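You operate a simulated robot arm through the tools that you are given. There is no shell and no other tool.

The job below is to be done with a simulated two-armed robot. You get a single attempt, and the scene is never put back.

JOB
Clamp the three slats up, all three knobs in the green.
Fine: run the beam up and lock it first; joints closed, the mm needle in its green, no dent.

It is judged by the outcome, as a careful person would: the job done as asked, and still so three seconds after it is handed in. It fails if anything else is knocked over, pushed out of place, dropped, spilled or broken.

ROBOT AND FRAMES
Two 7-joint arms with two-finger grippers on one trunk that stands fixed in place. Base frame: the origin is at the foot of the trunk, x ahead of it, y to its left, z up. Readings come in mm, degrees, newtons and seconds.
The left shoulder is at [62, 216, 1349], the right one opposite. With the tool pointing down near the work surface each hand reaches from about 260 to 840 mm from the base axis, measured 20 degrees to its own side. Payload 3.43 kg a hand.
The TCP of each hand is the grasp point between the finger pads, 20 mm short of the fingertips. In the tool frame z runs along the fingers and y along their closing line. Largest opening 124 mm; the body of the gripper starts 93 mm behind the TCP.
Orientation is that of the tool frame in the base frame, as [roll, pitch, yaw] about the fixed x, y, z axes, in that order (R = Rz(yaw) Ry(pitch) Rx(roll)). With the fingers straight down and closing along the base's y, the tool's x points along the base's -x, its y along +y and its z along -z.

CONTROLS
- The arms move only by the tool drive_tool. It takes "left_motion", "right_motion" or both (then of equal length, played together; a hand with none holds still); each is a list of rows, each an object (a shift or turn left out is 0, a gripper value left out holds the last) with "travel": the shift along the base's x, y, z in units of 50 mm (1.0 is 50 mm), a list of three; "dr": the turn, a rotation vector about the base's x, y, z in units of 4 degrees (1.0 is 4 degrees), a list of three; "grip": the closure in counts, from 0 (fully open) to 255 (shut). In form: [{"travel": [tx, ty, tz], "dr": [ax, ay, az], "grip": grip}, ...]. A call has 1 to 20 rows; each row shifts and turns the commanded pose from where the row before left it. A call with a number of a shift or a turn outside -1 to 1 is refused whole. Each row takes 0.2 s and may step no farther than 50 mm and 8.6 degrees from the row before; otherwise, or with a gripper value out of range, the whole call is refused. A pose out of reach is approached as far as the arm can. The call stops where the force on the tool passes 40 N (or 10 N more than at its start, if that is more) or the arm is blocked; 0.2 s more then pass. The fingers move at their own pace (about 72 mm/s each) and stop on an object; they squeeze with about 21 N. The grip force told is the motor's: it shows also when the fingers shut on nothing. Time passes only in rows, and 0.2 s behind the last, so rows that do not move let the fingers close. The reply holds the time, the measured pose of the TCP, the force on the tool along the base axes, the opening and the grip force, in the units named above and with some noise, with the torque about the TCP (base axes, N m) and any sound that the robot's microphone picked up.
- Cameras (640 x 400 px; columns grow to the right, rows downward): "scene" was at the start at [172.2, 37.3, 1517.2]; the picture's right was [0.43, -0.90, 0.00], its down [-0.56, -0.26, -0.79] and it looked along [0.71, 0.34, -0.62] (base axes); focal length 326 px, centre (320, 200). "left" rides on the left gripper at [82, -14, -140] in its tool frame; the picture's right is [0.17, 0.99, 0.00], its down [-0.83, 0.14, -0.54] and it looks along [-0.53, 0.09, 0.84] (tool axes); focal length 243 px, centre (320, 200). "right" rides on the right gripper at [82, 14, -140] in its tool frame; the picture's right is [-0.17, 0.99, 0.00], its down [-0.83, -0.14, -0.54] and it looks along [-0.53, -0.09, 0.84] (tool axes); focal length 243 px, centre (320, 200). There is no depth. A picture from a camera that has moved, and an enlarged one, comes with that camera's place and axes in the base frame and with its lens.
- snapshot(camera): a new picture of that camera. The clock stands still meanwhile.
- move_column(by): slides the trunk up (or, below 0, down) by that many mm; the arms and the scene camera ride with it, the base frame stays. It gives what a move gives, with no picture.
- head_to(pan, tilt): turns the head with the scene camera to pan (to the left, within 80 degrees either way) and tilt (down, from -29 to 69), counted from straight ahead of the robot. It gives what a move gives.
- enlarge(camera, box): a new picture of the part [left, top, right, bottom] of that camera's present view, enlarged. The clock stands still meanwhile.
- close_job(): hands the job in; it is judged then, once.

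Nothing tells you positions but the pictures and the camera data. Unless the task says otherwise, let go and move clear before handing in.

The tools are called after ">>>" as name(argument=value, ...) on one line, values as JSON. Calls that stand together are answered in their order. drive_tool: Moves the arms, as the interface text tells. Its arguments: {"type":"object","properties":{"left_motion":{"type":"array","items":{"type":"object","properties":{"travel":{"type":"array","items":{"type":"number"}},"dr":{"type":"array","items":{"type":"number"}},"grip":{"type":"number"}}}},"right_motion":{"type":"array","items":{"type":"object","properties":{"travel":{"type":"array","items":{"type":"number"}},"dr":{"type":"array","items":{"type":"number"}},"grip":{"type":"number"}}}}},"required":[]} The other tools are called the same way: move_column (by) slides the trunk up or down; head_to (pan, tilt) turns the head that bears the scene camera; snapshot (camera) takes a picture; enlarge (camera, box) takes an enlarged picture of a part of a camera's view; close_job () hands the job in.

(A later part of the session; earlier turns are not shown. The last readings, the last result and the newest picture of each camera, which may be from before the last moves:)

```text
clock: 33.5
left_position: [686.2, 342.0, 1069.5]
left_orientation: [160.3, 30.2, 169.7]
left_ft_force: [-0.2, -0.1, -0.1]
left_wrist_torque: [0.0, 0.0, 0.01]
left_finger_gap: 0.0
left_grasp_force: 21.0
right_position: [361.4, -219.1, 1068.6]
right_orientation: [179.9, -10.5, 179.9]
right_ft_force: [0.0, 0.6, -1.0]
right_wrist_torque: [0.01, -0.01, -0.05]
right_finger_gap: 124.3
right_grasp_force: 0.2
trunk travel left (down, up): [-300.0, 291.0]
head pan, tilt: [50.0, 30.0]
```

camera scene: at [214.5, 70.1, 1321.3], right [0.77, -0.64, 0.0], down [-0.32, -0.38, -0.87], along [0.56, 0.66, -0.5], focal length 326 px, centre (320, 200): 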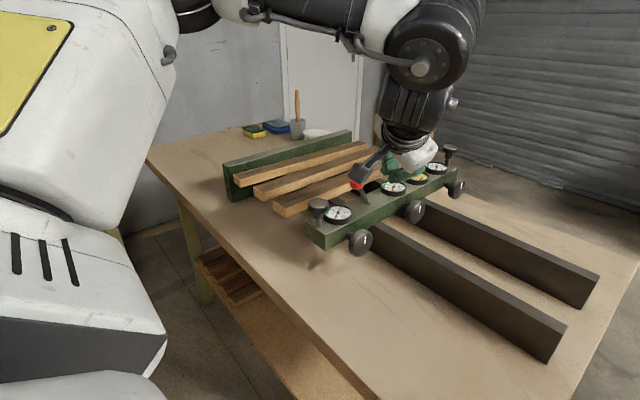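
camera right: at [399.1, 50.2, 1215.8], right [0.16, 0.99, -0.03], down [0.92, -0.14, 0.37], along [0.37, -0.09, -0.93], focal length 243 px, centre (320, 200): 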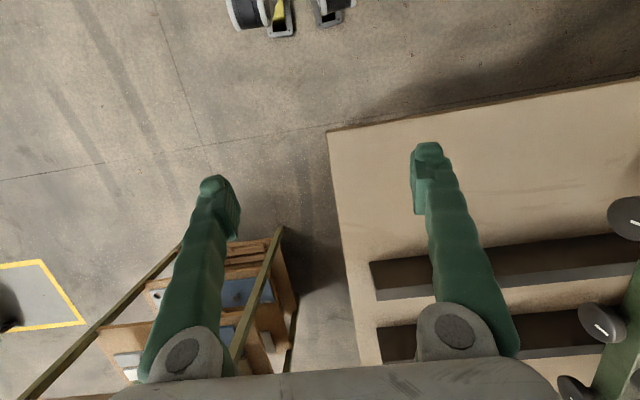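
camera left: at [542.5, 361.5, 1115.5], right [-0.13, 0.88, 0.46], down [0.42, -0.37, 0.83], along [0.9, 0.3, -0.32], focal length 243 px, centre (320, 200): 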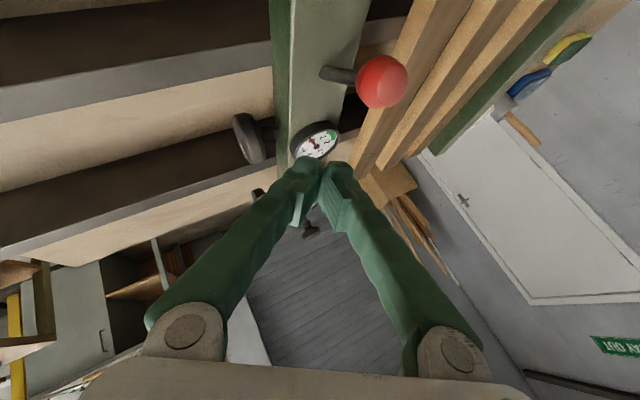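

>>> drive_tool(left_motion=[{"travel": [0.04, 0, -0.6]}, {"travel": [0.04, 0, -0.6]}, {"travel": [0.0, 0, -0.6]}, {"travel": [0.0, 0, -0.6]}, {"travel": [0, 0, 0]}])

>>> snapshot(camera="left")

>>> enlarge(camera="scene", box=[275, 110, 495, 270])

```text
clock: 34.7
left_position: [690.1, 341.5, 949.9]
left_orientation: [160.3, 30.2, 169.8]
left_ft_force: [-0.3, 1.2, 7.9]
left_wrist_torque: [0.06, 0.05, -0.03]
left_finger_gap: 0.1
left_grasp_force: 21.2
right_position: [359.8, -218.7, 1068.4]
right_orientation: [179.9, -10.6, 179.7]
right_ft_force: [-0.5, -0.5, -1.2]
right_wrist_torque: [-0.01, 0.0, -0.02]
right_finger_gap: 123.9
right_grasp_force: 0.1
trunk travel left (down, up): [-300.0, 291.0]
head pan, tilt: [50.0, 30.0]
```

```text
taken
camera left: at [546.5, 306.9, 1018.5], right [-0.14, 0.97, 0.21], down [0.42, -0.13, 0.9], along [0.9, 0.21, -0.39], focal length 243 px, centre (320, 200)
```

left: 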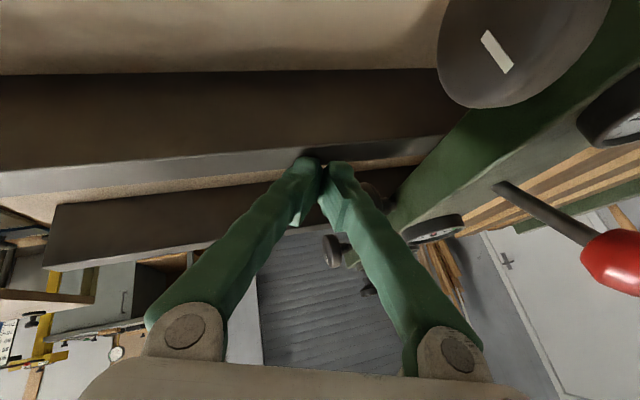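

```text
2.50 times, centred on (385, 190) of scene
camera zoom: at [213.6, 69.7, 1321.5], right [0.77, -0.64, 0.0], down [-0.32, -0.38, -0.87], along [0.56, 0.66, -0.5], focal length 814 px, centre (158, 225)
```

zoom: 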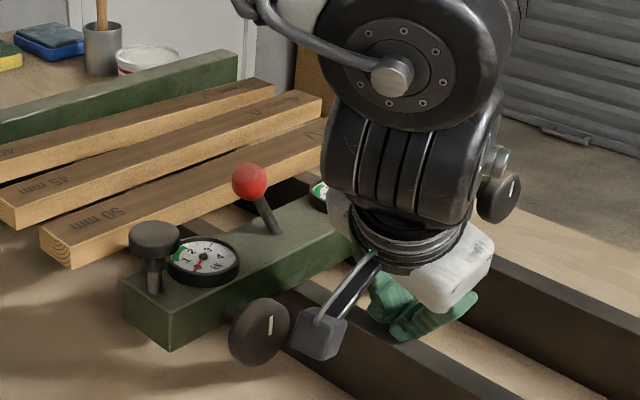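

The fingertips lightly touch the rail top (about z≈930), so I'll lift 12 mm and then push gently in +y.

>>> drive_tool(left_motion=[{"travel": [0, 0, 0.25]}, {"travel": [0, 0.2, 0]}, {"travel": [0, 0.2, 0]}, {"travel": [0, 0.2, 0]}, {"travel": [0, 0.2, 0]}, {"travel": [0, 0.2, 0]}, {"travel": [0, 0.2, 0]}, {"travel": [0, 0.2, 0]}])

>>> snapshot(camera="left")

>>> enlarge(camera="scene", box=[215, 110, 495, 270])

```text
clock: 36.5
left_position: [690.0, 411.0, 961.8]
left_orientation: [160.3, 30.1, 169.6]
left_ft_force: [0.2, -0.2, -1.3]
left_wrist_torque: [-0.01, -0.02, 0.0]
left_finger_gap: 0.1
left_grasp_force: 21.0
right_position: [360.3, -217.8, 1068.2]
right_orientation: [179.9, -10.7, 179.8]
right_ft_force: [0.1, -0.3, 0.3]
right_wrist_torque: [0.01, -0.03, 0.03]
right_finger_gap: 124.1
right_grasp_force: 0.0
trunk travel left (down, up): [-300.0, 291.0]
head pan, tilt: [50.0, 30.0]
```

```text
taken
camera left: at [546.5, 377.3, 1030.4], right [-0.14, 0.97, 0.2], down [0.42, -0.13, 0.9], along [0.89, 0.21, -0.39], focal length 243 px, centre (320, 200)
```

left: 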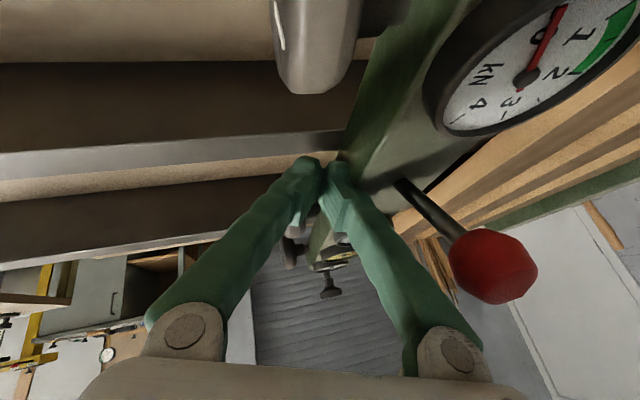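

```text
2.29 times, centred on (355, 190) of scene
camera zoom: at [214.3, 70.1, 1321.3], right [0.77, -0.64, 0.0], down [-0.32, -0.38, -0.87], along [0.56, 0.66, -0.5], focal length 744 px, centre (240, 223)
```

zoom: 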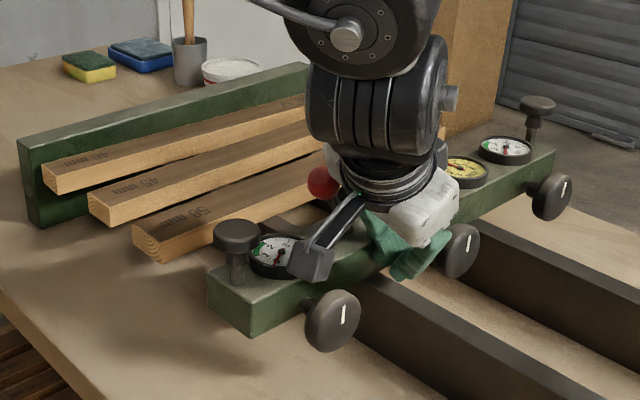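

At this x the hand's knuckle would come close to the lever ball, so I'll back off and push instead at x≈795, between knobs 2 and 3.

>>> drive_tool(left_motion=[{"travel": [0, -0.6, 0.1]}, {"travel": [0, -0.6, 0.5]}, {"travel": [0.5, -0.2, 0.7]}, {"travel": [0.5, 0, 0]}, {"travel": [0.5, 0, 0]}, {"travel": [0.6, 0, 0]}, {"travel": [0, 0, 0]}])

>>> snapshot(camera="left")

```text
clock: 38.1
left_position: [770.3, 350.1, 1024.9]
left_orientation: [160.4, 30.2, 169.5]
left_ft_force: [-0.2, -0.4, -0.2]
left_wrist_torque: [-0.01, 0.02, -0.02]
left_finger_gap: 0.1
left_grasp_force: 20.7
left hand out of reach, approached as far as the arm can: row 5, 6
right_position: [361.0, -217.4, 1067.8]
right_orientation: [179.8, -10.6, 179.8]
right_ft_force: [0.7, -0.3, -0.9]
right_wrist_torque: [0.0, 0.01, -0.01]
right_finger_gap: 124.0
right_grasp_force: 0.1
trunk travel left (down, up): [-300.0, 291.0]
head pan, tilt: [50.0, 30.0]
```

```text
taken
camera left: at [626.4, 316.0, 1092.6], right [-0.14, 0.97, 0.2], down [0.42, -0.13, 0.9], along [0.9, 0.21, -0.39], focal length 243 px, centre (320, 200)
```

left: 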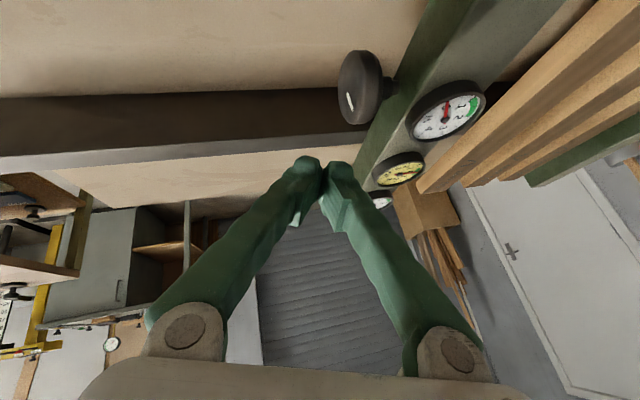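

Lowering the trunk seems to have cramped the arms, since their stated reach assumes shoulders well above the work. I'll raise it back and retry.

>>> move_column(by=200)

>>> snapshot(camera="scene")

```text
clock: 40.2
left_position: [743.4, 350.6, 1370.5]
left_orientation: [157.3, 42.4, 167.8]
left_ft_force: [0.2, 0.2, -0.4]
left_wrist_torque: [0.03, 0.06, 0.0]
left_finger_gap: 0.0
left_grasp_force: 21.1
right_position: [332.0, -219.6, 1326.6]
right_orientation: [179.6, 2.0, 179.4]
right_ft_force: [0.1, 0.8, 0.1]
right_wrist_torque: [0.02, -0.03, 0.0]
right_finger_gap: 124.1
right_grasp_force: 0.1
trunk travel left (down, up): [-500.0, 91.0]
head pan, tilt: [50.0, 30.0]
```

```text
taken
camera scene: at [152.8, 69.9, 1529.8], right [0.77, -0.64, 0.0], down [-0.32, -0.38, -0.87], along [0.56, 0.66, -0.5], focal length 326 px, centre (320, 200)
```

scene: 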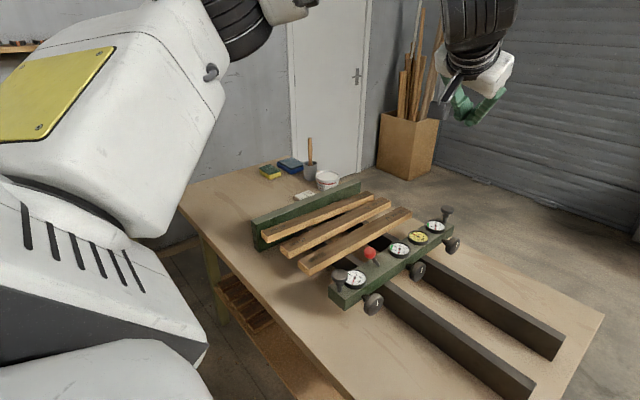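

>>> drive_tool(left_motion=[{"travel": [0.0, 0, -0.68], "dr": [0, 1, 0]}, {"travel": [0.0, 0, -0.68], "dr": [0, 1, 0]}, {"travel": [0.0, 0, -0.68], "dr": [0, 1, 0]}, {"travel": [0.12, 0, -0.68]}, {"travel": [0.2, 0, -0.68]}, {"travel": [0.2, 0, -0.68]}, {"travel": [0.2, 0, -0.68]}, {"travel": [0.2, 0, -0.68]}, {"travel": [0, 0, 0]}])

>>> snapshot(camera="left")

```text
clock: 42.2
left_position: [774.0, 369.6, 1096.1]
left_orientation: [160.3, 30.7, 169.5]
left_ft_force: [-1.1, -0.4, 0.3]
left_wrist_torque: [0.0, -0.02, 0.01]
left_finger_gap: 0.0
left_grasp_force: 21.2
left hand out of reach, approached as far as the arm can: row 1, 2, 3, 8
right_position: [331.7, -219.6, 1326.6]
right_orientation: [179.7, 1.9, 179.4]
right_ft_force: [0.3, 0.8, 0.0]
right_wrist_torque: [-0.02, 0.0, 0.0]
right_finger_gap: 123.9
right_grasp_force: 0.0
trunk travel left (down, up): [-500.0, 91.0]
head pan, tilt: [50.0, 30.0]
```

```text
taken
camera left: at [629.1, 335.2, 1162.7], right [-0.14, 0.97, 0.2], down [0.41, -0.13, 0.9], along [0.9, 0.21, -0.38], focal length 243 px, centre (320, 200)
```

left: 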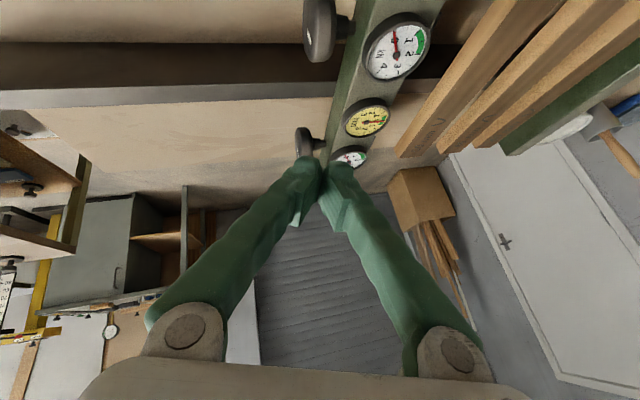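

>>> drive_tool(left_motion=[{"travel": [0.0, 0, -0.5]}, {"travel": [0.0, 0, -0.5]}, {"travel": [0.2, 0, -0.5]}, {"travel": [0.2, 0, 0]}, {"travel": [0, 0, 0]}])

```text
clock: 43.4
left_position: [783.8, 378.1, 1022.7]
left_orientation: [160.6, 30.9, 169.5]
left_ft_force: [0.0, 0.5, 0.0]
left_wrist_torque: [0.02, 0.03, -0.01]
left_finger_gap: 0.0
left_grasp_force: 21.1
left hand out of reach, approached as far as the arm can: row 3, 4
right_position: [333.2, -219.5, 1326.8]
right_orientation: [179.6, 2.0, 179.3]
right_ft_force: [1.7, 0.7, 1.6]
right_wrist_torque: [0.02, 0.0, 0.02]
right_finger_gap: 123.5
right_grasp_force: 0.1
trunk travel left (down, up): [-500.0, 91.0]
head pan, tilt: [50.0, 30.0]
```

>>> drive_tool(left_motion=[{"travel": [0.1, 0.1, -0.4]}, {"travel": [0.1, 0.0, -0.4]}, {"travel": [0.1, 0, -0.3]}, {"travel": [0, 0, 0]}])

>>> snapshot(camera="left")

>>> enlarge(camera="scene", box=[320, 190, 480, 310])

```text
clock: 44.4
left_position: [783.8, 393.4, 983.4]
left_orientation: [160.4, 31.7, 169.6]
left_ft_force: [16.6, -3.4, 25.9]
left_wrist_torque: [-0.33, -0.04, -0.31]
left_finger_gap: 0.0
left_grasp_force: 20.8
left hand out of reach, approached as far as the arm can: row 1, 2, 3
right_position: [332.4, -219.4, 1327.7]
right_orientation: [179.6, 2.1, 179.4]
right_ft_force: [-0.6, -0.5, 0.1]
right_wrist_torque: [-0.03, 0.03, -0.01]
right_finger_gap: 124.2
right_grasp_force: 0.1
trunk travel left (down, up): [-500.0, 91.0]
head pan, tilt: [50.0, 30.0]
```

```text
taken
camera left: at [638.4, 361.0, 1047.4], right [-0.14, 0.97, 0.19], down [0.4, -0.12, 0.91], along [0.91, 0.2, -0.37], focal length 243 px, centre (320, 200)
```

left: 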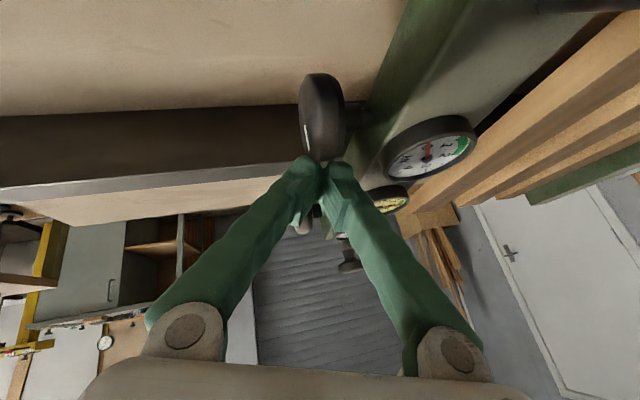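

```text
3.33 times, centred on (400, 250) of scene
camera zoom: at [151.4, 68.1, 1530.7], right [0.77, -0.64, 0.0], down [-0.32, -0.38, -0.87], along [0.56, 0.66, -0.5], focal length 1085 px, centre (53, 33)
```

zoom: 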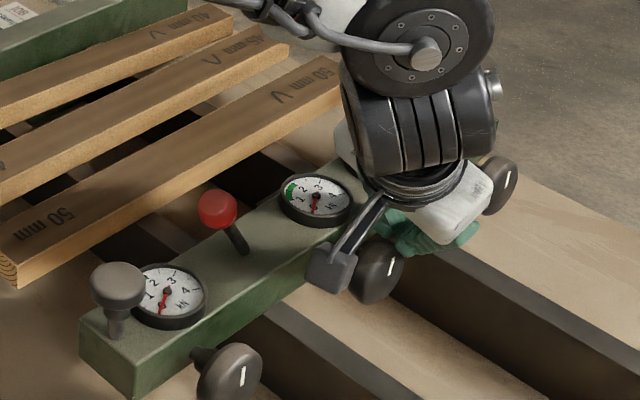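

The fingertip touched the far side of knob 2, so I'll back off. I'll push on the flat face of knob 2 instead, which sits at the beam's exact centre; the force is purely axial there.

>>> drive_tool(left_motion=[{"travel": [0, 0, 0.5]}, {"travel": [0, -0.4, 0.7]}, {"travel": [-0.3, -0.6, 0]}, {"travel": [-0.3, 0, 0]}, {"travel": [0, 0, 0]}])

>>> snapshot(camera="left")

>>> enlarge(camera="scene", box=[320, 190, 480, 310])

```text
clock: 45.6
left_position: [743.6, 353.8, 1034.7]
left_orientation: [160.2, 30.6, 169.4]
left_ft_force: [-0.9, -0.1, 0.4]
left_wrist_torque: [-0.02, 0.04, -0.01]
left_finger_gap: 0.2
left_grasp_force: 21.0
left hand out of reach, approached as far as the arm can: row 3
right_position: [332.4, -220.2, 1326.5]
right_orientation: [179.6, 2.0, 179.4]
right_ft_force: [0.2, 0.5, 0.0]
right_wrist_torque: [-0.03, 0.0, -0.04]
right_finger_gap: 124.0
right_grasp_force: 0.0
trunk travel left (down, up): [-500.0, 91.0]
head pan, tilt: [50.0, 30.0]
```

```text
taken
camera left: at [598.7, 319.9, 1102.1], right [-0.14, 0.97, 0.2], down [0.42, -0.13, 0.9], along [0.9, 0.21, -0.39], focal length 243 px, centre (320, 200)
```

left: 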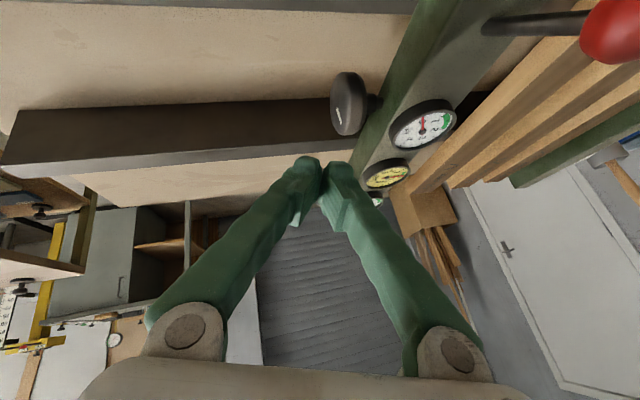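

```text
3.33 times, centred on (400, 250) of scene
camera zoom: at [152.7, 69.3, 1530.0], right [0.77, -0.64, 0.0], down [-0.32, -0.38, -0.87], along [0.56, 0.66, -0.5], focal length 1085 px, centre (53, 33)
```

zoom: 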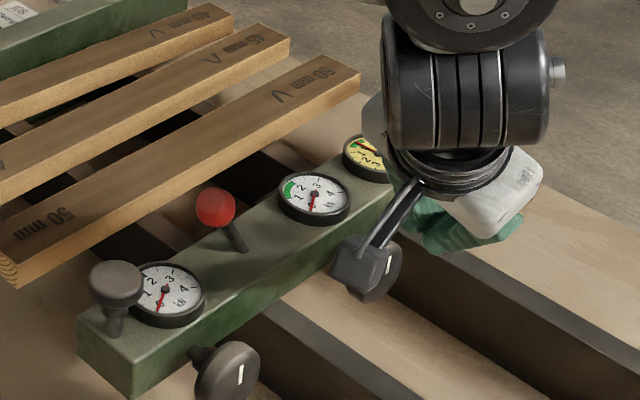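

>>> drive_tool(left_motion=[{"travel": [0.05, -0.05, -0.6]}, {"travel": [0.05, 0, -0.6]}, {"travel": [0.05, 0, -0.55]}, {"travel": [0, 0, 0]}])

>>> snapshot(camera="left")

```text
clock: 46.6
left_position: [739.2, 363.8, 954.5]
left_orientation: [160.5, 30.9, 169.4]
left_ft_force: [-0.3, -0.6, -0.6]
left_wrist_torque: [0.0, 0.03, 0.03]
left_finger_gap: 0.1
left_grasp_force: 21.0
left hand out of reach, approached as far as the arm can: row 2, 3
right_position: [332.3, -219.6, 1326.8]
right_orientation: [179.6, 2.0, 179.5]
right_ft_force: [-0.3, -0.4, -0.8]
right_wrist_torque: [0.02, 0.0, 0.02]
right_finger_gap: 124.2
right_grasp_force: 0.1
trunk travel left (down, up): [-500.0, 91.0]
head pan, tilt: [50.0, 30.0]
```

```text
taken
camera left: at [595.1, 330.7, 1020.4], right [-0.14, 0.97, 0.2], down [0.41, -0.13, 0.9], along [0.9, 0.2, -0.38], focal length 243 px, centre (320, 200)
```

left: 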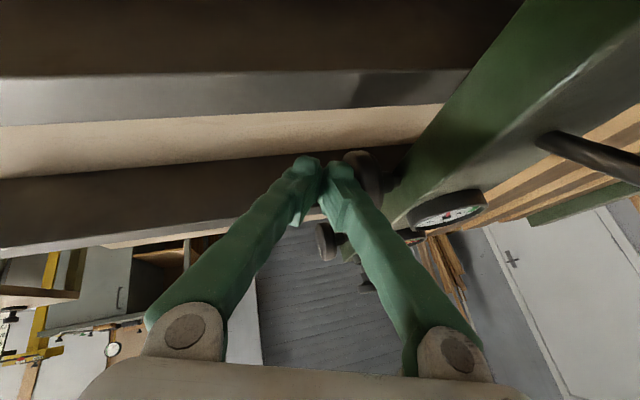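

>>> drive_tool(left_motion=[{"travel": [0.1, 0.15, 0]}, {"travel": [0.1, 0.15, 0]}, {"travel": [0.05, 0.15, 0]}, {"travel": [0, 0.15, 0]}, {"travel": [0, 0.15, 0]}, {"travel": [0, 0.15, 0]}])

>>> snapshot(camera="left")

>>> enlarge(camera="scene", box=[260, 170, 500, 330])

```text
clock: 48.0
left_position: [752.5, 410.2, 955.8]
left_orientation: [160.2, 30.8, 169.6]
left_ft_force: [-0.1, -0.8, 0.8]
left_wrist_torque: [0.0, 0.01, 0.01]
left_finger_gap: 0.0
left_grasp_force: 21.1
right_position: [333.2, -218.8, 1326.3]
right_orientation: [179.6, 2.0, 179.4]
right_ft_force: [0.0, 0.2, 0.4]
right_wrist_torque: [0.0, 0.0, 0.01]
right_finger_gap: 123.9
right_grasp_force: 0.1
trunk travel left (down, up): [-500.0, 91.0]
head pan, tilt: [50.0, 30.0]
```

```text
taken
camera left: at [607.6, 375.9, 1021.5], right [-0.14, 0.97, 0.2], down [0.41, -0.13, 0.9], along [0.9, 0.21, -0.38], focal length 243 px, centre (320, 200)
```

left: 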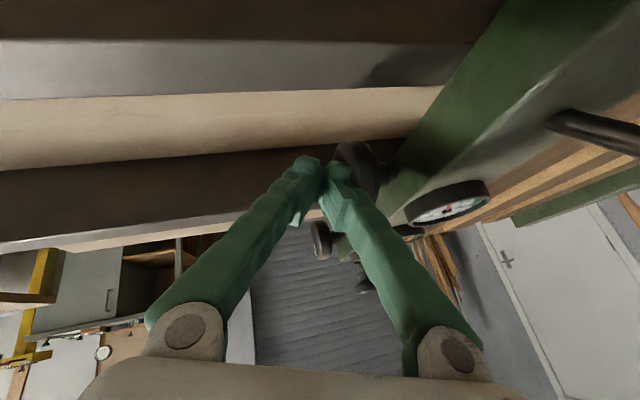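

```text
2.50 times, centred on (380, 250) of scene
camera zoom: at [152.4, 70.1, 1530.0], right [0.77, -0.64, 0.0], down [-0.32, -0.38, -0.87], along [0.56, 0.66, -0.5], focal length 814 px, centre (170, 75)
```

zoom: 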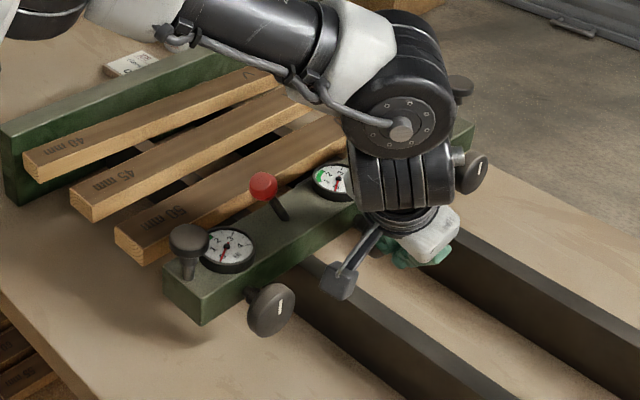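

The beam slides easily with tiny force. I'll keep pushing in steps.

>>> drive_tool(left_motion=[{"travel": [0, 0.2, 0]}, {"travel": [0, 0.2, 0]}, {"travel": [0, 0.2, 0]}, {"travel": [0, 0.2, 0]}, {"travel": [0, 0.2, 0]}, {"travel": [0, 0.2, 0]}, {"travel": [0, 0.2, 0]}, {"travel": [0, 0.2, 0]}])

>>> snapshot(camera="left")

>>> enlarge(camera="scene", box=[240, 160, 480, 320])

```text
clock: 49.8
left_position: [751.4, 489.4, 955.1]
left_orientation: [160.1, 30.7, 169.6]
left_ft_force: [0.6, -3.1, 1.4]
left_wrist_torque: [0.02, 0.0, 0.0]
left_finger_gap: 0.0
left_grasp_force: 21.2
right_position: [333.3, -218.4, 1325.4]
right_orientation: [179.6, 2.0, 179.3]
right_ft_force: [0.2, -0.9, -0.6]
right_wrist_torque: [0.0, -0.03, -0.03]
right_finger_gap: 124.2
right_grasp_force: 0.1
trunk travel left (down, up): [-500.0, 91.0]
head pan, tilt: [50.0, 30.0]
```

```text
taken
camera left: at [607.6, 456.0, 1021.8], right [-0.14, 0.97, 0.2], down [0.41, -0.13, 0.9], along [0.9, 0.21, -0.38], focal length 243 px, centre (320, 200)
```

left: 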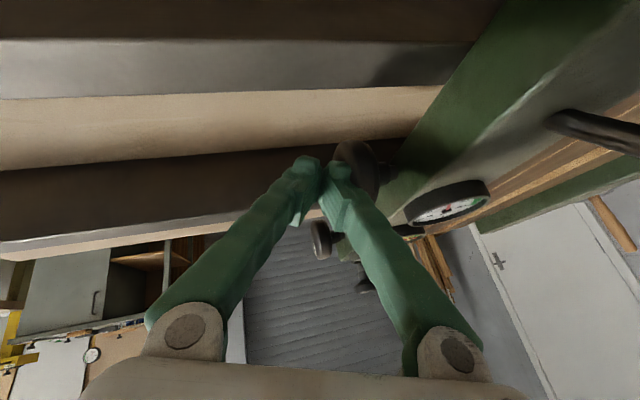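

```text
2.50 times, centred on (360, 240) of scene
camera zoom: at [152.7, 69.7, 1530.0], right [0.77, -0.64, 0.0], down [-0.32, -0.38, -0.87], along [0.56, 0.66, -0.5], focal length 814 px, centre (220, 100)
```

zoom: 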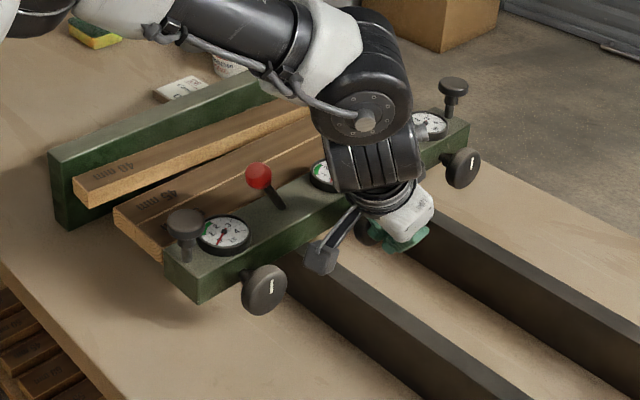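

>>> drive_tool(left_motion=[{"travel": [0, 0.2, 0]}, {"travel": [0, 0.2, 0]}, {"travel": [0, 0.2, 0]}, {"travel": [0, 0.2, 0]}, {"travel": [0, 0.15, 0]}, {"travel": [0, 0.1, 0]}])

>>> enlarge(camera="scene", box=[220, 150, 460, 310])

```text
clock: 51.2
left_position: [751.3, 540.6, 955.0]
left_orientation: [160.2, 30.6, 169.4]
left_ft_force: [-0.9, -5.2, -0.2]
left_wrist_torque: [0.03, -0.01, 0.04]
left_finger_gap: 0.0
left_grasp_force: 21.3
right_position: [333.1, -219.6, 1327.3]
right_orientation: [179.6, 1.9, 179.4]
right_ft_force: [0.4, -1.0, 0.5]
right_wrist_torque: [-0.02, 0.0, 0.0]
right_finger_gap: 123.7
right_grasp_force: 0.1
trunk travel left (down, up): [-500.0, 91.0]
head pan, tilt: [50.0, 30.0]
```

```text
2.50 times, centred on (340, 230) of scene
camera zoom: at [152.2, 68.9, 1530.1], right [0.77, -0.64, 0.0], down [-0.32, -0.38, -0.87], along [0.56, 0.66, -0.5], focal length 814 px, centre (270, 125)
```

zoom: 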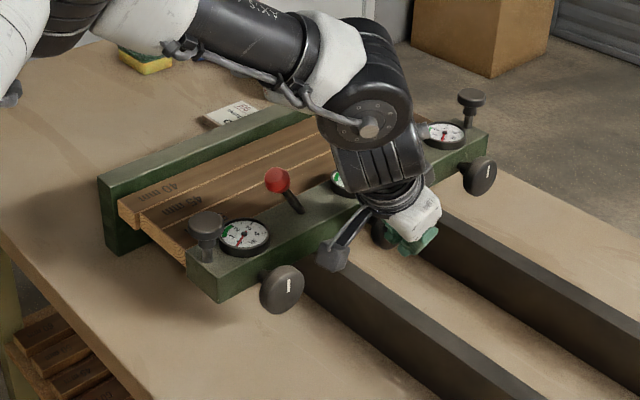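

>>> drive_tool(left_motion=[{"travel": [0, 0.07, 0]}, {"travel": [0, 0.07, 0]}, {"travel": [0, 0.07, 0]}, {"travel": [0, 0.07, 0]}, {"travel": [0, 0.07, 0]}, {"travel": [0, 0.07, 0]}])

>>> enlarge(camera="scene", box=[240, 160, 380, 260])

```text
clock: 52.6
left_position: [753.3, 548.2, 956.2]
left_orientation: [161.4, 30.8, 169.1]
left_ft_force: [-4.3, -16.2, 3.9]
left_wrist_torque: [0.05, 0.04, 0.27]
left_finger_gap: 0.2
left_grasp_force: 20.5
right_position: [330.8, -220.2, 1327.2]
right_orientation: [179.6, 2.1, 179.4]
right_ft_force: [-0.5, 0.6, 0.9]
right_wrist_torque: [-0.08, 0.02, -0.02]
right_finger_gap: 124.1
right_grasp_force: 0.0
trunk travel left (down, up): [-500.0, 91.0]
head pan, tilt: [50.0, 30.0]
stopped in row 6 (left hand): the force on the tool passed its limit at 42 N (the readings are from after the stop); the commanded pose is now the measured one
```

```text
4.00 times, centred on (310, 210) of scene
camera zoom: at [150.9, 69.2, 1530.4], right [0.77, -0.64, 0.0], down [-0.32, -0.38, -0.87], along [0.56, 0.66, -0.5], focal length 1302 px, centre (360, 160)
```

zoom: 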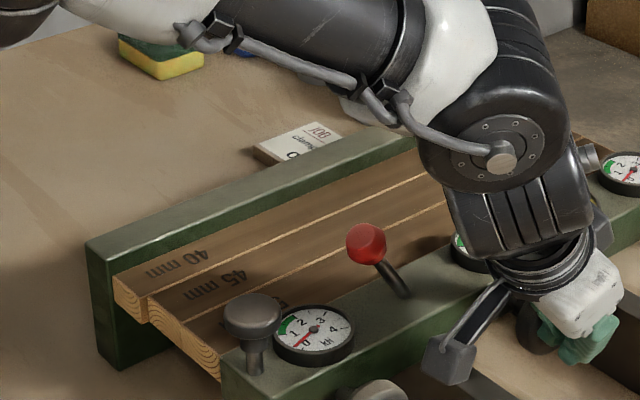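

The stack is closed up against the fence (42 N at the stop). I'll back the hand off, lift, and look at the beam, gauges and lever.

>>> drive_tool(left_motion=[{"travel": [0, -0.5, 0]}, {"travel": [0, -0.5, 0.3]}, {"travel": [-0.1, -0.3, 0.8]}, {"travel": [-0.5, 0, 0.8]}, {"travel": [-0.7, 0, 0.8]}, {"travel": [-0.8, 0, 0.3]}, {"travel": [-0.8, 0, 0], "grip": 120}, {"travel": [-0.8, 0, 0]}, {"travel": [0, 0, 0]}])

>>> snapshot(camera="left")

>>> snapshot(camera="scene")

```text
refused: row 5 steps farther than a row can; nothing moved
```

```text
taken
camera left: at [607.8, 517.7, 1022.5], right [-0.12, 0.98, 0.19], down [0.41, -0.12, 0.9], along [0.9, 0.19, -0.39], focal length 243 px, centre (320, 200)
```

left: 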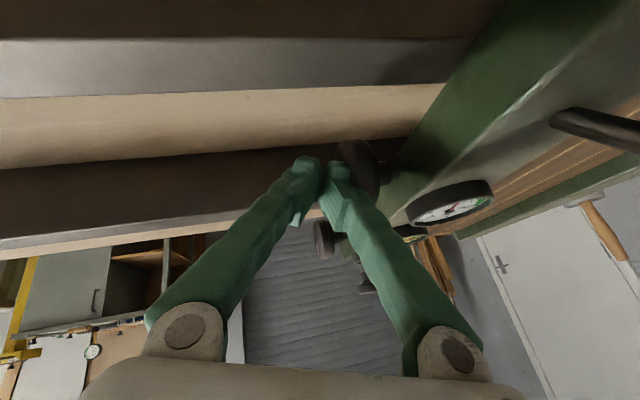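

```text
taken
camera scene: at [150.9, 69.2, 1530.4], right [0.77, -0.64, 0.0], down [-0.32, -0.38, -0.87], along [0.56, 0.66, -0.5], focal length 326 px, centre (320, 200)
```

scene: 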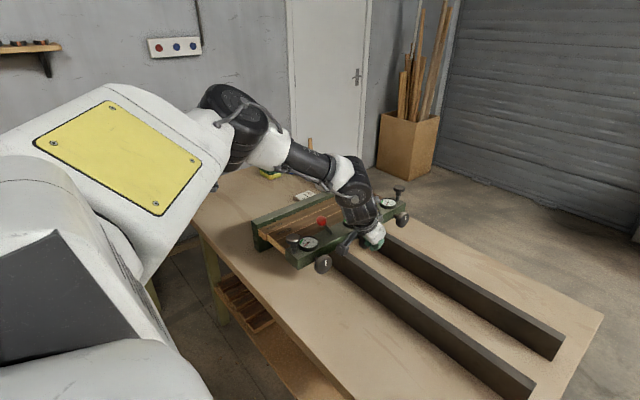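

>>> drive_tool(left_motion=[{"travel": [0, -0.5, 0]}, {"travel": [0, -0.5, 0.3]}, {"travel": [-0.1, -0.3, 0.8]}, {"travel": [-0.4, 0, 0.8]}, {"travel": [-0.5, 0, 0.8]}, {"travel": [-0.8, 0, 0.3]}, {"travel": [-0.7, 0, 0], "grip": 120}, {"travel": [-0.7, 0, 0]}, {"travel": [0, 0, 0]}])

>>> snapshot(camera="left")

>>> snapshot(camera="scene")

```text
clock: 54.6
left_position: [593.4, 486.8, 1104.3]
left_orientation: [161.0, 30.6, 169.2]
left_ft_force: [0.2, 0.1, 0.0]
left_wrist_torque: [0.0, 0.01, -0.02]
left_finger_gap: 65.4
left_grasp_force: 0.0
right_position: [335.2, -219.3, 1326.9]
right_orientation: [179.6, 2.1, 179.3]
right_ft_force: [0.3, -0.2, 0.2]
right_wrist_torque: [0.0, 0.02, -0.04]
right_finger_gap: 123.9
right_grasp_force: 0.1
trunk travel left (down, up): [-500.0, 91.0]
head pan, tilt: [50.0, 30.0]
```

```text
taken
camera left: at [448.4, 455.0, 1171.5], right [-0.13, 0.97, 0.19], down [0.42, -0.12, 0.9], along [0.9, 0.19, -0.39], focal length 243 px, centre (320, 200)
```

left: 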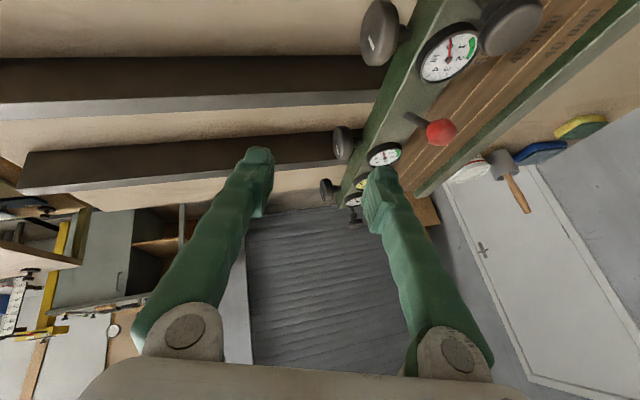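

```text
taken
camera scene: at [153.1, 69.7, 1529.9], right [0.77, -0.64, 0.0], down [-0.32, -0.38, -0.87], along [0.56, 0.66, -0.5], focal length 326 px, centre (320, 200)
```

scene: 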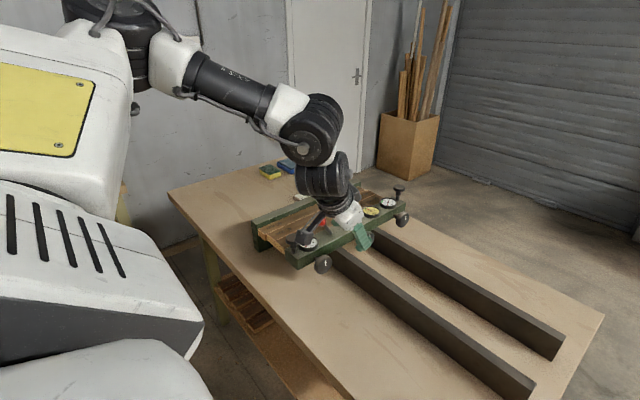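

>>> drive_tool(left_motion=[{"travel": [0.1, 0.7, 0]}, {"travel": [0.2, 0.7, 0]}, {"travel": [0.2, 0.7, 0]}, {"travel": [0.2, 0.7, 0]}, {"travel": [0, 0.1, 0]}, {"travel": [0, 0, 0]}])

>>> snapshot(camera="left")

>>> enlarge(camera="scene", box=[220, 150, 460, 310])

```text
clock: 56.0
left_position: [627.8, 633.0, 1104.3]
left_orientation: [161.0, 30.7, 169.2]
left_ft_force: [-0.9, -0.6, 0.0]
left_wrist_torque: [0.0, -0.03, -0.02]
left_finger_gap: 65.3
left_grasp_force: 0.0
right_position: [333.0, -218.1, 1326.3]
right_orientation: [179.6, 2.0, 179.5]
right_ft_force: [0.1, 0.2, -0.6]
right_wrist_torque: [0.01, 0.04, -0.01]
right_finger_gap: 124.3
right_grasp_force: 0.1
trunk travel left (down, up): [-500.0, 91.0]
head pan, tilt: [50.0, 30.0]
```

```text
taken
camera left: at [482.9, 601.4, 1171.5], right [-0.13, 0.97, 0.19], down [0.42, -0.12, 0.9], along [0.9, 0.19, -0.39], focal length 243 px, centre (320, 200)
```

left: 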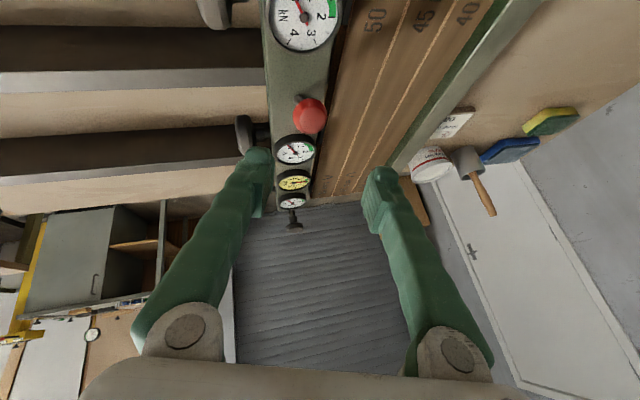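

```text
2.50 times, centred on (340, 230) of scene
camera zoom: at [152.3, 69.6, 1530.0], right [0.77, -0.64, 0.0], down [-0.32, -0.38, -0.87], along [0.56, 0.66, -0.5], focal length 814 px, centre (270, 125)
```

zoom: 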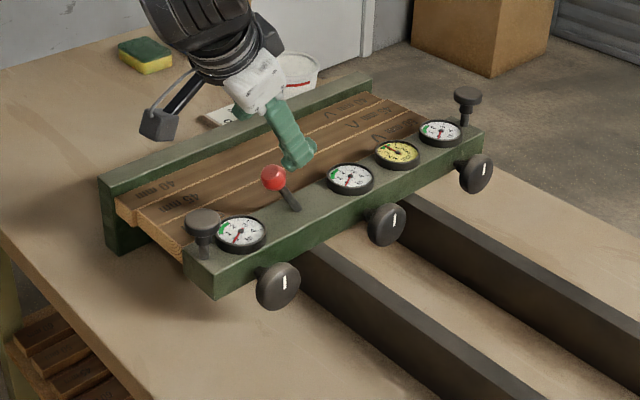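

>>> drive_tool(left_motion=[{"travel": [0, 0.05, -0.5]}, {"travel": [0, 0, -0.5]}, {"travel": [0, 0, -0.35]}, {"travel": [0, 0, 0]}])

>>> snapshot(camera="left")

>>> enlarge(camera="scene", box=[220, 150, 460, 310])

```text
clock: 57.0
left_position: [627.2, 635.5, 1036.1]
left_orientation: [161.0, 30.8, 169.2]
left_ft_force: [0.0, 0.5, -0.1]
left_wrist_torque: [0.0, 0.0, -0.02]
left_finger_gap: 65.8
left_grasp_force: 0.0
right_position: [332.6, -218.9, 1326.5]
right_orientation: [179.7, 2.0, 179.4]
right_ft_force: [-0.7, 0.0, -0.9]
right_wrist_torque: [0.05, -0.01, 0.0]
right_finger_gap: 123.9
right_grasp_force: 0.0
trunk travel left (down, up): [-500.0, 91.0]
head pan, tilt: [50.0, 30.0]
```

```text
taken
camera left: at [482.1, 604.1, 1103.8], right [-0.13, 0.97, 0.19], down [0.41, -0.12, 0.9], along [0.9, 0.19, -0.39], focal length 243 px, centre (320, 200)
```

left: 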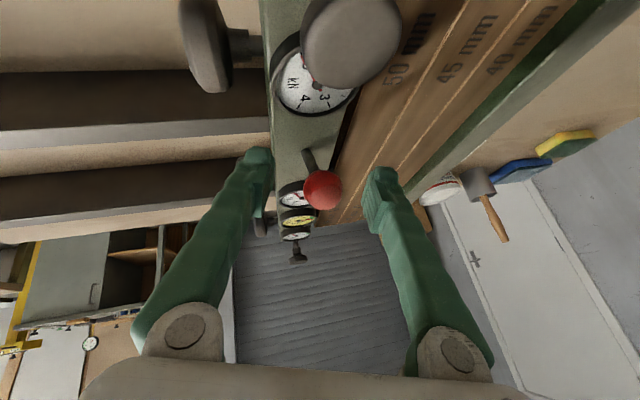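

```text
2.50 times, centred on (340, 230) of scene
camera zoom: at [152.3, 69.7, 1530.0], right [0.77, -0.64, 0.0], down [-0.32, -0.38, -0.87], along [0.56, 0.66, -0.5], focal length 814 px, centre (270, 125)
```

zoom: 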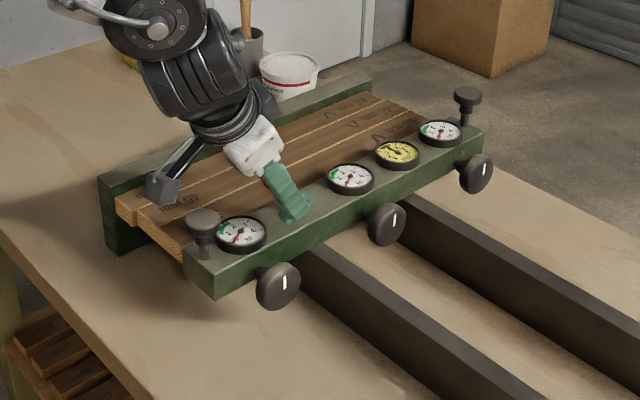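

The ball is centred between the fingers. I'll grip it with a slight bias toward the fence and swing it gently toward +x along its arc, watching the force.

>>> drive_tool(left_motion=[{"travel": [0, 0.05, 0]}, {"travel": [0, 0, 0], "grip": 200}, {"travel": [0, 0, 0], "grip": 255}, {"travel": [0, 0, 0]}, {"travel": [0, 0, 0]}])

>>> snapshot(camera="left")

```text
clock: 58.2
left_position: [626.6, 638.5, 1035.1]
left_orientation: [161.0, 30.7, 169.3]
left_ft_force: [0.4, 3.1, 0.2]
left_wrist_torque: [0.16, -0.06, 0.22]
left_finger_gap: 26.2
left_grasp_force: 45.2
right_position: [331.9, -218.1, 1326.5]
right_orientation: [179.6, 2.0, 179.5]
right_ft_force: [-0.5, -0.7, 0.4]
right_wrist_torque: [-0.02, -0.01, -0.02]
right_finger_gap: 123.7
right_grasp_force: 0.1
trunk travel left (down, up): [-500.0, 91.0]
head pan, tilt: [50.0, 30.0]
```

```text
taken
camera left: at [482.5, 607.1, 1103.6], right [-0.13, 0.97, 0.19], down [0.41, -0.12, 0.9], along [0.9, 0.19, -0.39], focal length 243 px, centre (320, 200)
```

left: 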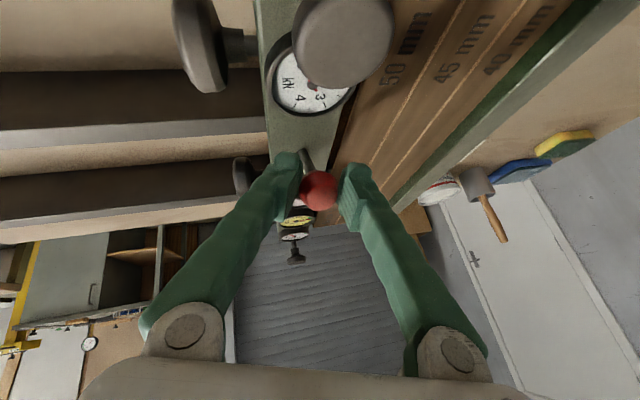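

>>> drive_tool(left_motion=[{"travel": [0.06, 0, 0.04]}, {"travel": [0.06, 0, 0.04]}])

```text
clock: 58.8
left_position: [628.0, 639.4, 1038.1]
left_orientation: [161.2, 30.2, 169.4]
left_ft_force: [-15.2, -0.6, -5.4]
left_wrist_torque: [0.1, 1.17, 0.6]
left_finger_gap: 26.6
left_grasp_force: 45.5
right_position: [332.4, -218.7, 1326.2]
right_orientation: [179.8, 2.2, 179.4]
right_ft_force: [-0.3, 0.9, 0.8]
right_wrist_torque: [0.01, -0.04, -0.01]
right_finger_gap: 123.9
right_grasp_force: 0.0
trunk travel left (down, up): [-500.0, 91.0]
head pan, tilt: [50.0, 30.0]
```

>>> drive_tool(left_motion=[{"travel": [0.06, 0, 0.04]}, {"travel": [0.06, 0, 0.04]}])

```text
clock: 59.4
left_position: [638.6, 637.8, 1042.9]
left_orientation: [161.1, 30.4, 169.2]
left_ft_force: [-12.2, -2.9, -13.1]
left_wrist_torque: [0.11, 1.19, 0.42]
left_finger_gap: 26.2
left_grasp_force: 45.0
right_position: [331.2, -218.1, 1326.4]
right_orientation: [179.7, 2.0, 179.3]
right_ft_force: [-0.2, 1.1, 0.4]
right_wrist_torque: [0.02, 0.01, -0.06]
right_finger_gap: 124.1
right_grasp_force: 0.0
trunk travel left (down, up): [-500.0, 91.0]
head pan, tilt: [50.0, 30.0]
```

The lever is swinging toward +x with steady friction. I'll continue along its arc.

>>> drive_tool(left_motion=[{"travel": [0.168, 0, 0.056]}, {"travel": [0.2, 0, 0.042]}, {"travel": [0.2, 0, 0.014]}, {"travel": [0.2, 0, -0.014]}])

>>> enlarge(camera="scene", box=[220, 150, 460, 310])

```text
clock: 60.4
left_position: [680.0, 637.4, 1052.6]
left_orientation: [160.8, 31.1, 169.2]
left_ft_force: [-9.9, -3.2, 4.2]
left_wrist_torque: [0.07, 0.84, 0.28]
left_finger_gap: 25.7
left_grasp_force: 45.0
right_position: [332.3, -219.6, 1327.5]
right_orientation: [179.6, 1.9, 179.4]
right_ft_force: [0.4, -0.1, 0.1]
right_wrist_torque: [0.03, 0.05, -0.03]
right_finger_gap: 123.9
right_grasp_force: 0.1
trunk travel left (down, up): [-500.0, 91.0]
head pan, tilt: [50.0, 30.0]
```

```text
2.50 times, centred on (340, 230) of scene
camera zoom: at [151.4, 69.1, 1530.3], right [0.77, -0.64, 0.0], down [-0.32, -0.38, -0.87], along [0.56, 0.66, -0.5], focal length 814 px, centre (270, 125)
```

zoom: 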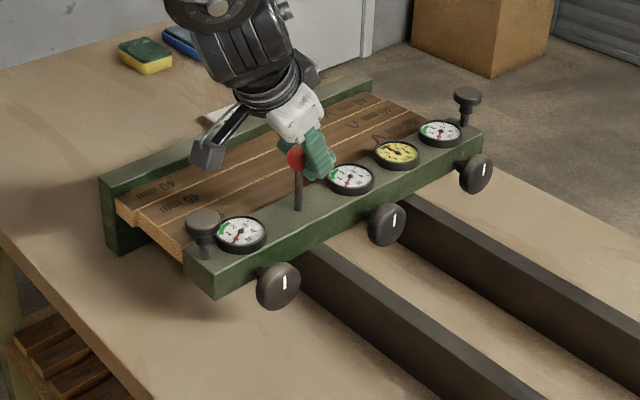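

>>> drive_tool(left_motion=[{"travel": [0.2, 0, -0.042]}, {"travel": [0.2, 0, -0.074]}, {"travel": [0.1, 0, -0.06]}])

>>> enlarge(camera="scene", box=[220, 150, 460, 310])

```text
clock: 61.2
left_position: [702.2, 636.2, 1041.5]
left_orientation: [161.1, 30.7, 169.3]
left_ft_force: [0.0, 0.6, -0.1]
left_wrist_torque: [-0.04, -0.02, 0.03]
left_finger_gap: 0.3
left_grasp_force: 34.3
right_position: [330.6, -219.1, 1327.1]
right_orientation: [179.6, 2.0, 179.4]
right_ft_force: [0.7, -0.1, -0.3]
right_wrist_torque: [-0.03, -0.03, 0.01]
right_finger_gap: 123.8
right_grasp_force: 0.1
trunk travel left (down, up): [-500.0, 91.0]
head pan, tilt: [50.0, 30.0]
```

```text
2.50 times, centred on (340, 230) of scene
camera zoom: at [151.2, 69.5, 1530.2], right [0.77, -0.64, 0.0], down [-0.32, -0.38, -0.87], along [0.56, 0.66, -0.5], focal length 814 px, centre (270, 125)
```

zoom: 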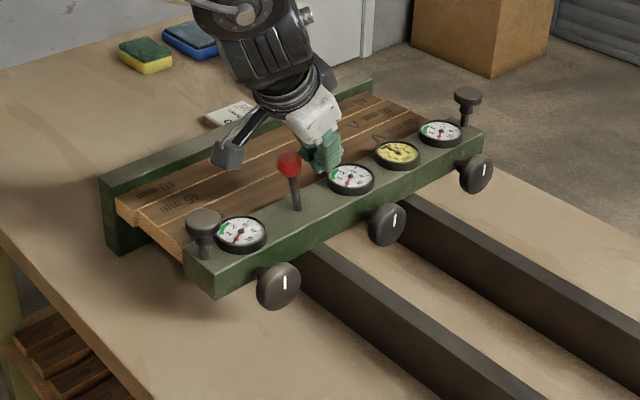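

The ball slipped from the fingers with the lever near vertical. I'll go up, back behind it, straighten the hand and push the ball from the −x side with closed fingers.

>>> drive_tool(left_motion=[{"travel": [0, 0, 0.6]}, {"travel": [-0.2, 0, 0.6], "dr": [0, 1, 0]}, {"travel": [-0.6, 0, 0.1], "dr": [0, 1, 0]}, {"travel": [-0.6, 0, 0], "dr": [0, 1, 0]}, {"travel": [-0.6, 0, 0], "dr": [0, 1, 0]}, {"travel": [-0.2, 0, -0.1]}, {"travel": [0, 0, 0]}])

>>> snapshot(camera="left")

>>> enlarge(camera="scene", box=[220, 150, 460, 310])

```text
clock: 62.8
left_position: [590.7, 637.4, 1099.5]
left_orientation: [164.0, 14.9, 170.4]
left_ft_force: [0.3, 0.2, 0.2]
left_wrist_torque: [0.0, -0.01, 0.02]
left_finger_gap: 0.0
left_grasp_force: 34.5
right_position: [332.9, -220.1, 1327.3]
right_orientation: [179.6, 2.1, 179.4]
right_ft_force: [1.6, 0.2, -0.8]
right_wrist_torque: [0.0, 0.0, 0.02]
right_finger_gap: 124.2
right_grasp_force: 0.1
trunk travel left (down, up): [-500.0, 91.0]
head pan, tilt: [50.0, 30.0]
```

```text
taken
camera left: at [472.2, 606.0, 1204.6], right [-0.07, 0.97, 0.22], down [0.65, -0.12, 0.75], along [0.76, 0.19, -0.62], focal length 243 px, centre (320, 200)
```

left: 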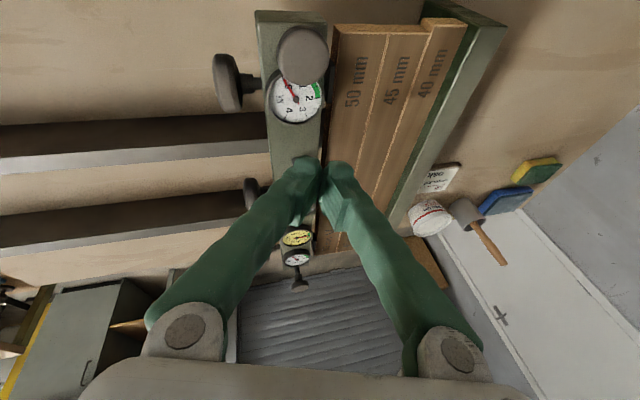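

```text
2.50 times, centred on (340, 230) of scene
camera zoom: at [152.5, 69.7, 1530.0], right [0.77, -0.64, 0.0], down [-0.32, -0.38, -0.87], along [0.56, 0.66, -0.5], focal length 814 px, centre (270, 125)
```

zoom: 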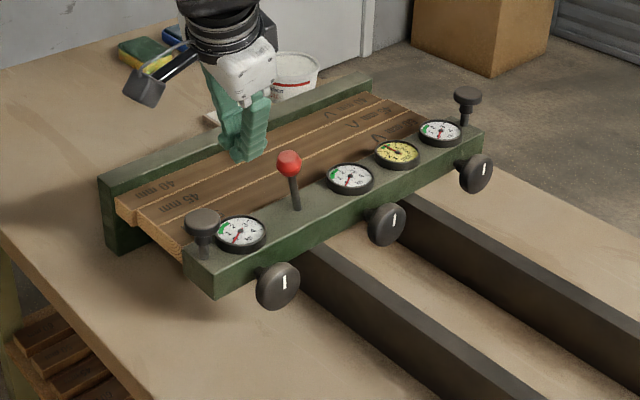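

>>> drive_tool(left_motion=[{"travel": [0, -0.04, -0.6]}, {"travel": [0, 0, -0.54]}, {"travel": [0.2, 0, 0]}, {"travel": [0.2, 0, 0]}, {"travel": [0.1, 0, 0]}])

>>> enlarge(camera="scene", box=[220, 150, 460, 310])

>>> snapshot(camera="left")

```text
clock: 64.0
left_position: [618.5, 635.9, 1042.4]
left_orientation: [164.1, 14.8, 170.4]
left_ft_force: [-0.1, -0.2, 0.3]
left_wrist_torque: [0.0, -0.01, 0.02]
left_finger_gap: 0.1
left_grasp_force: 34.3
right_position: [333.2, -218.4, 1326.3]
right_orientation: [179.7, 2.1, 179.3]
right_ft_force: [0.0, 0.6, 0.3]
right_wrist_torque: [0.02, 0.01, -0.02]
right_finger_gap: 124.1
right_grasp_force: 0.0
trunk travel left (down, up): [-500.0, 91.0]
head pan, tilt: [50.0, 30.0]
```

```text
2.50 times, centred on (340, 230) of scene
camera zoom: at [152.5, 70.0, 1530.0], right [0.77, -0.64, 0.0], down [-0.32, -0.38, -0.87], along [0.56, 0.66, -0.5], focal length 814 px, centre (270, 125)
```

zoom: 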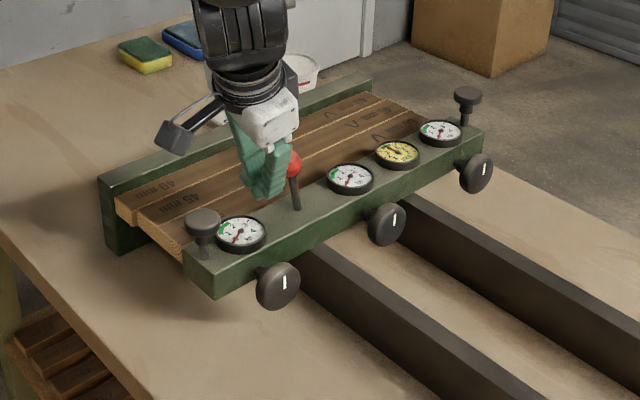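

```text
taken
camera left: at [497.6, 604.6, 1147.0], right [-0.07, 0.97, 0.22], down [0.65, -0.12, 0.75], along [0.76, 0.19, -0.62], focal length 243 px, centre (320, 200)
```

left: 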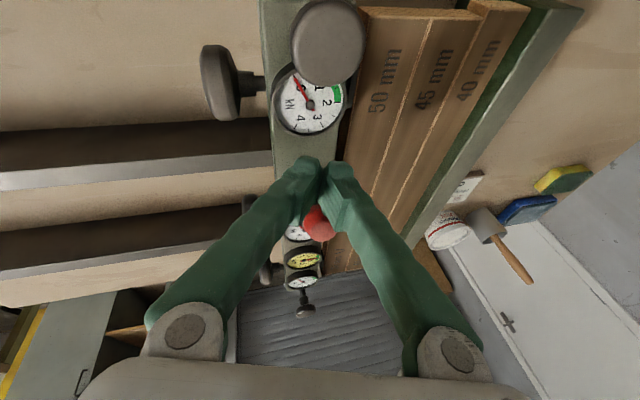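

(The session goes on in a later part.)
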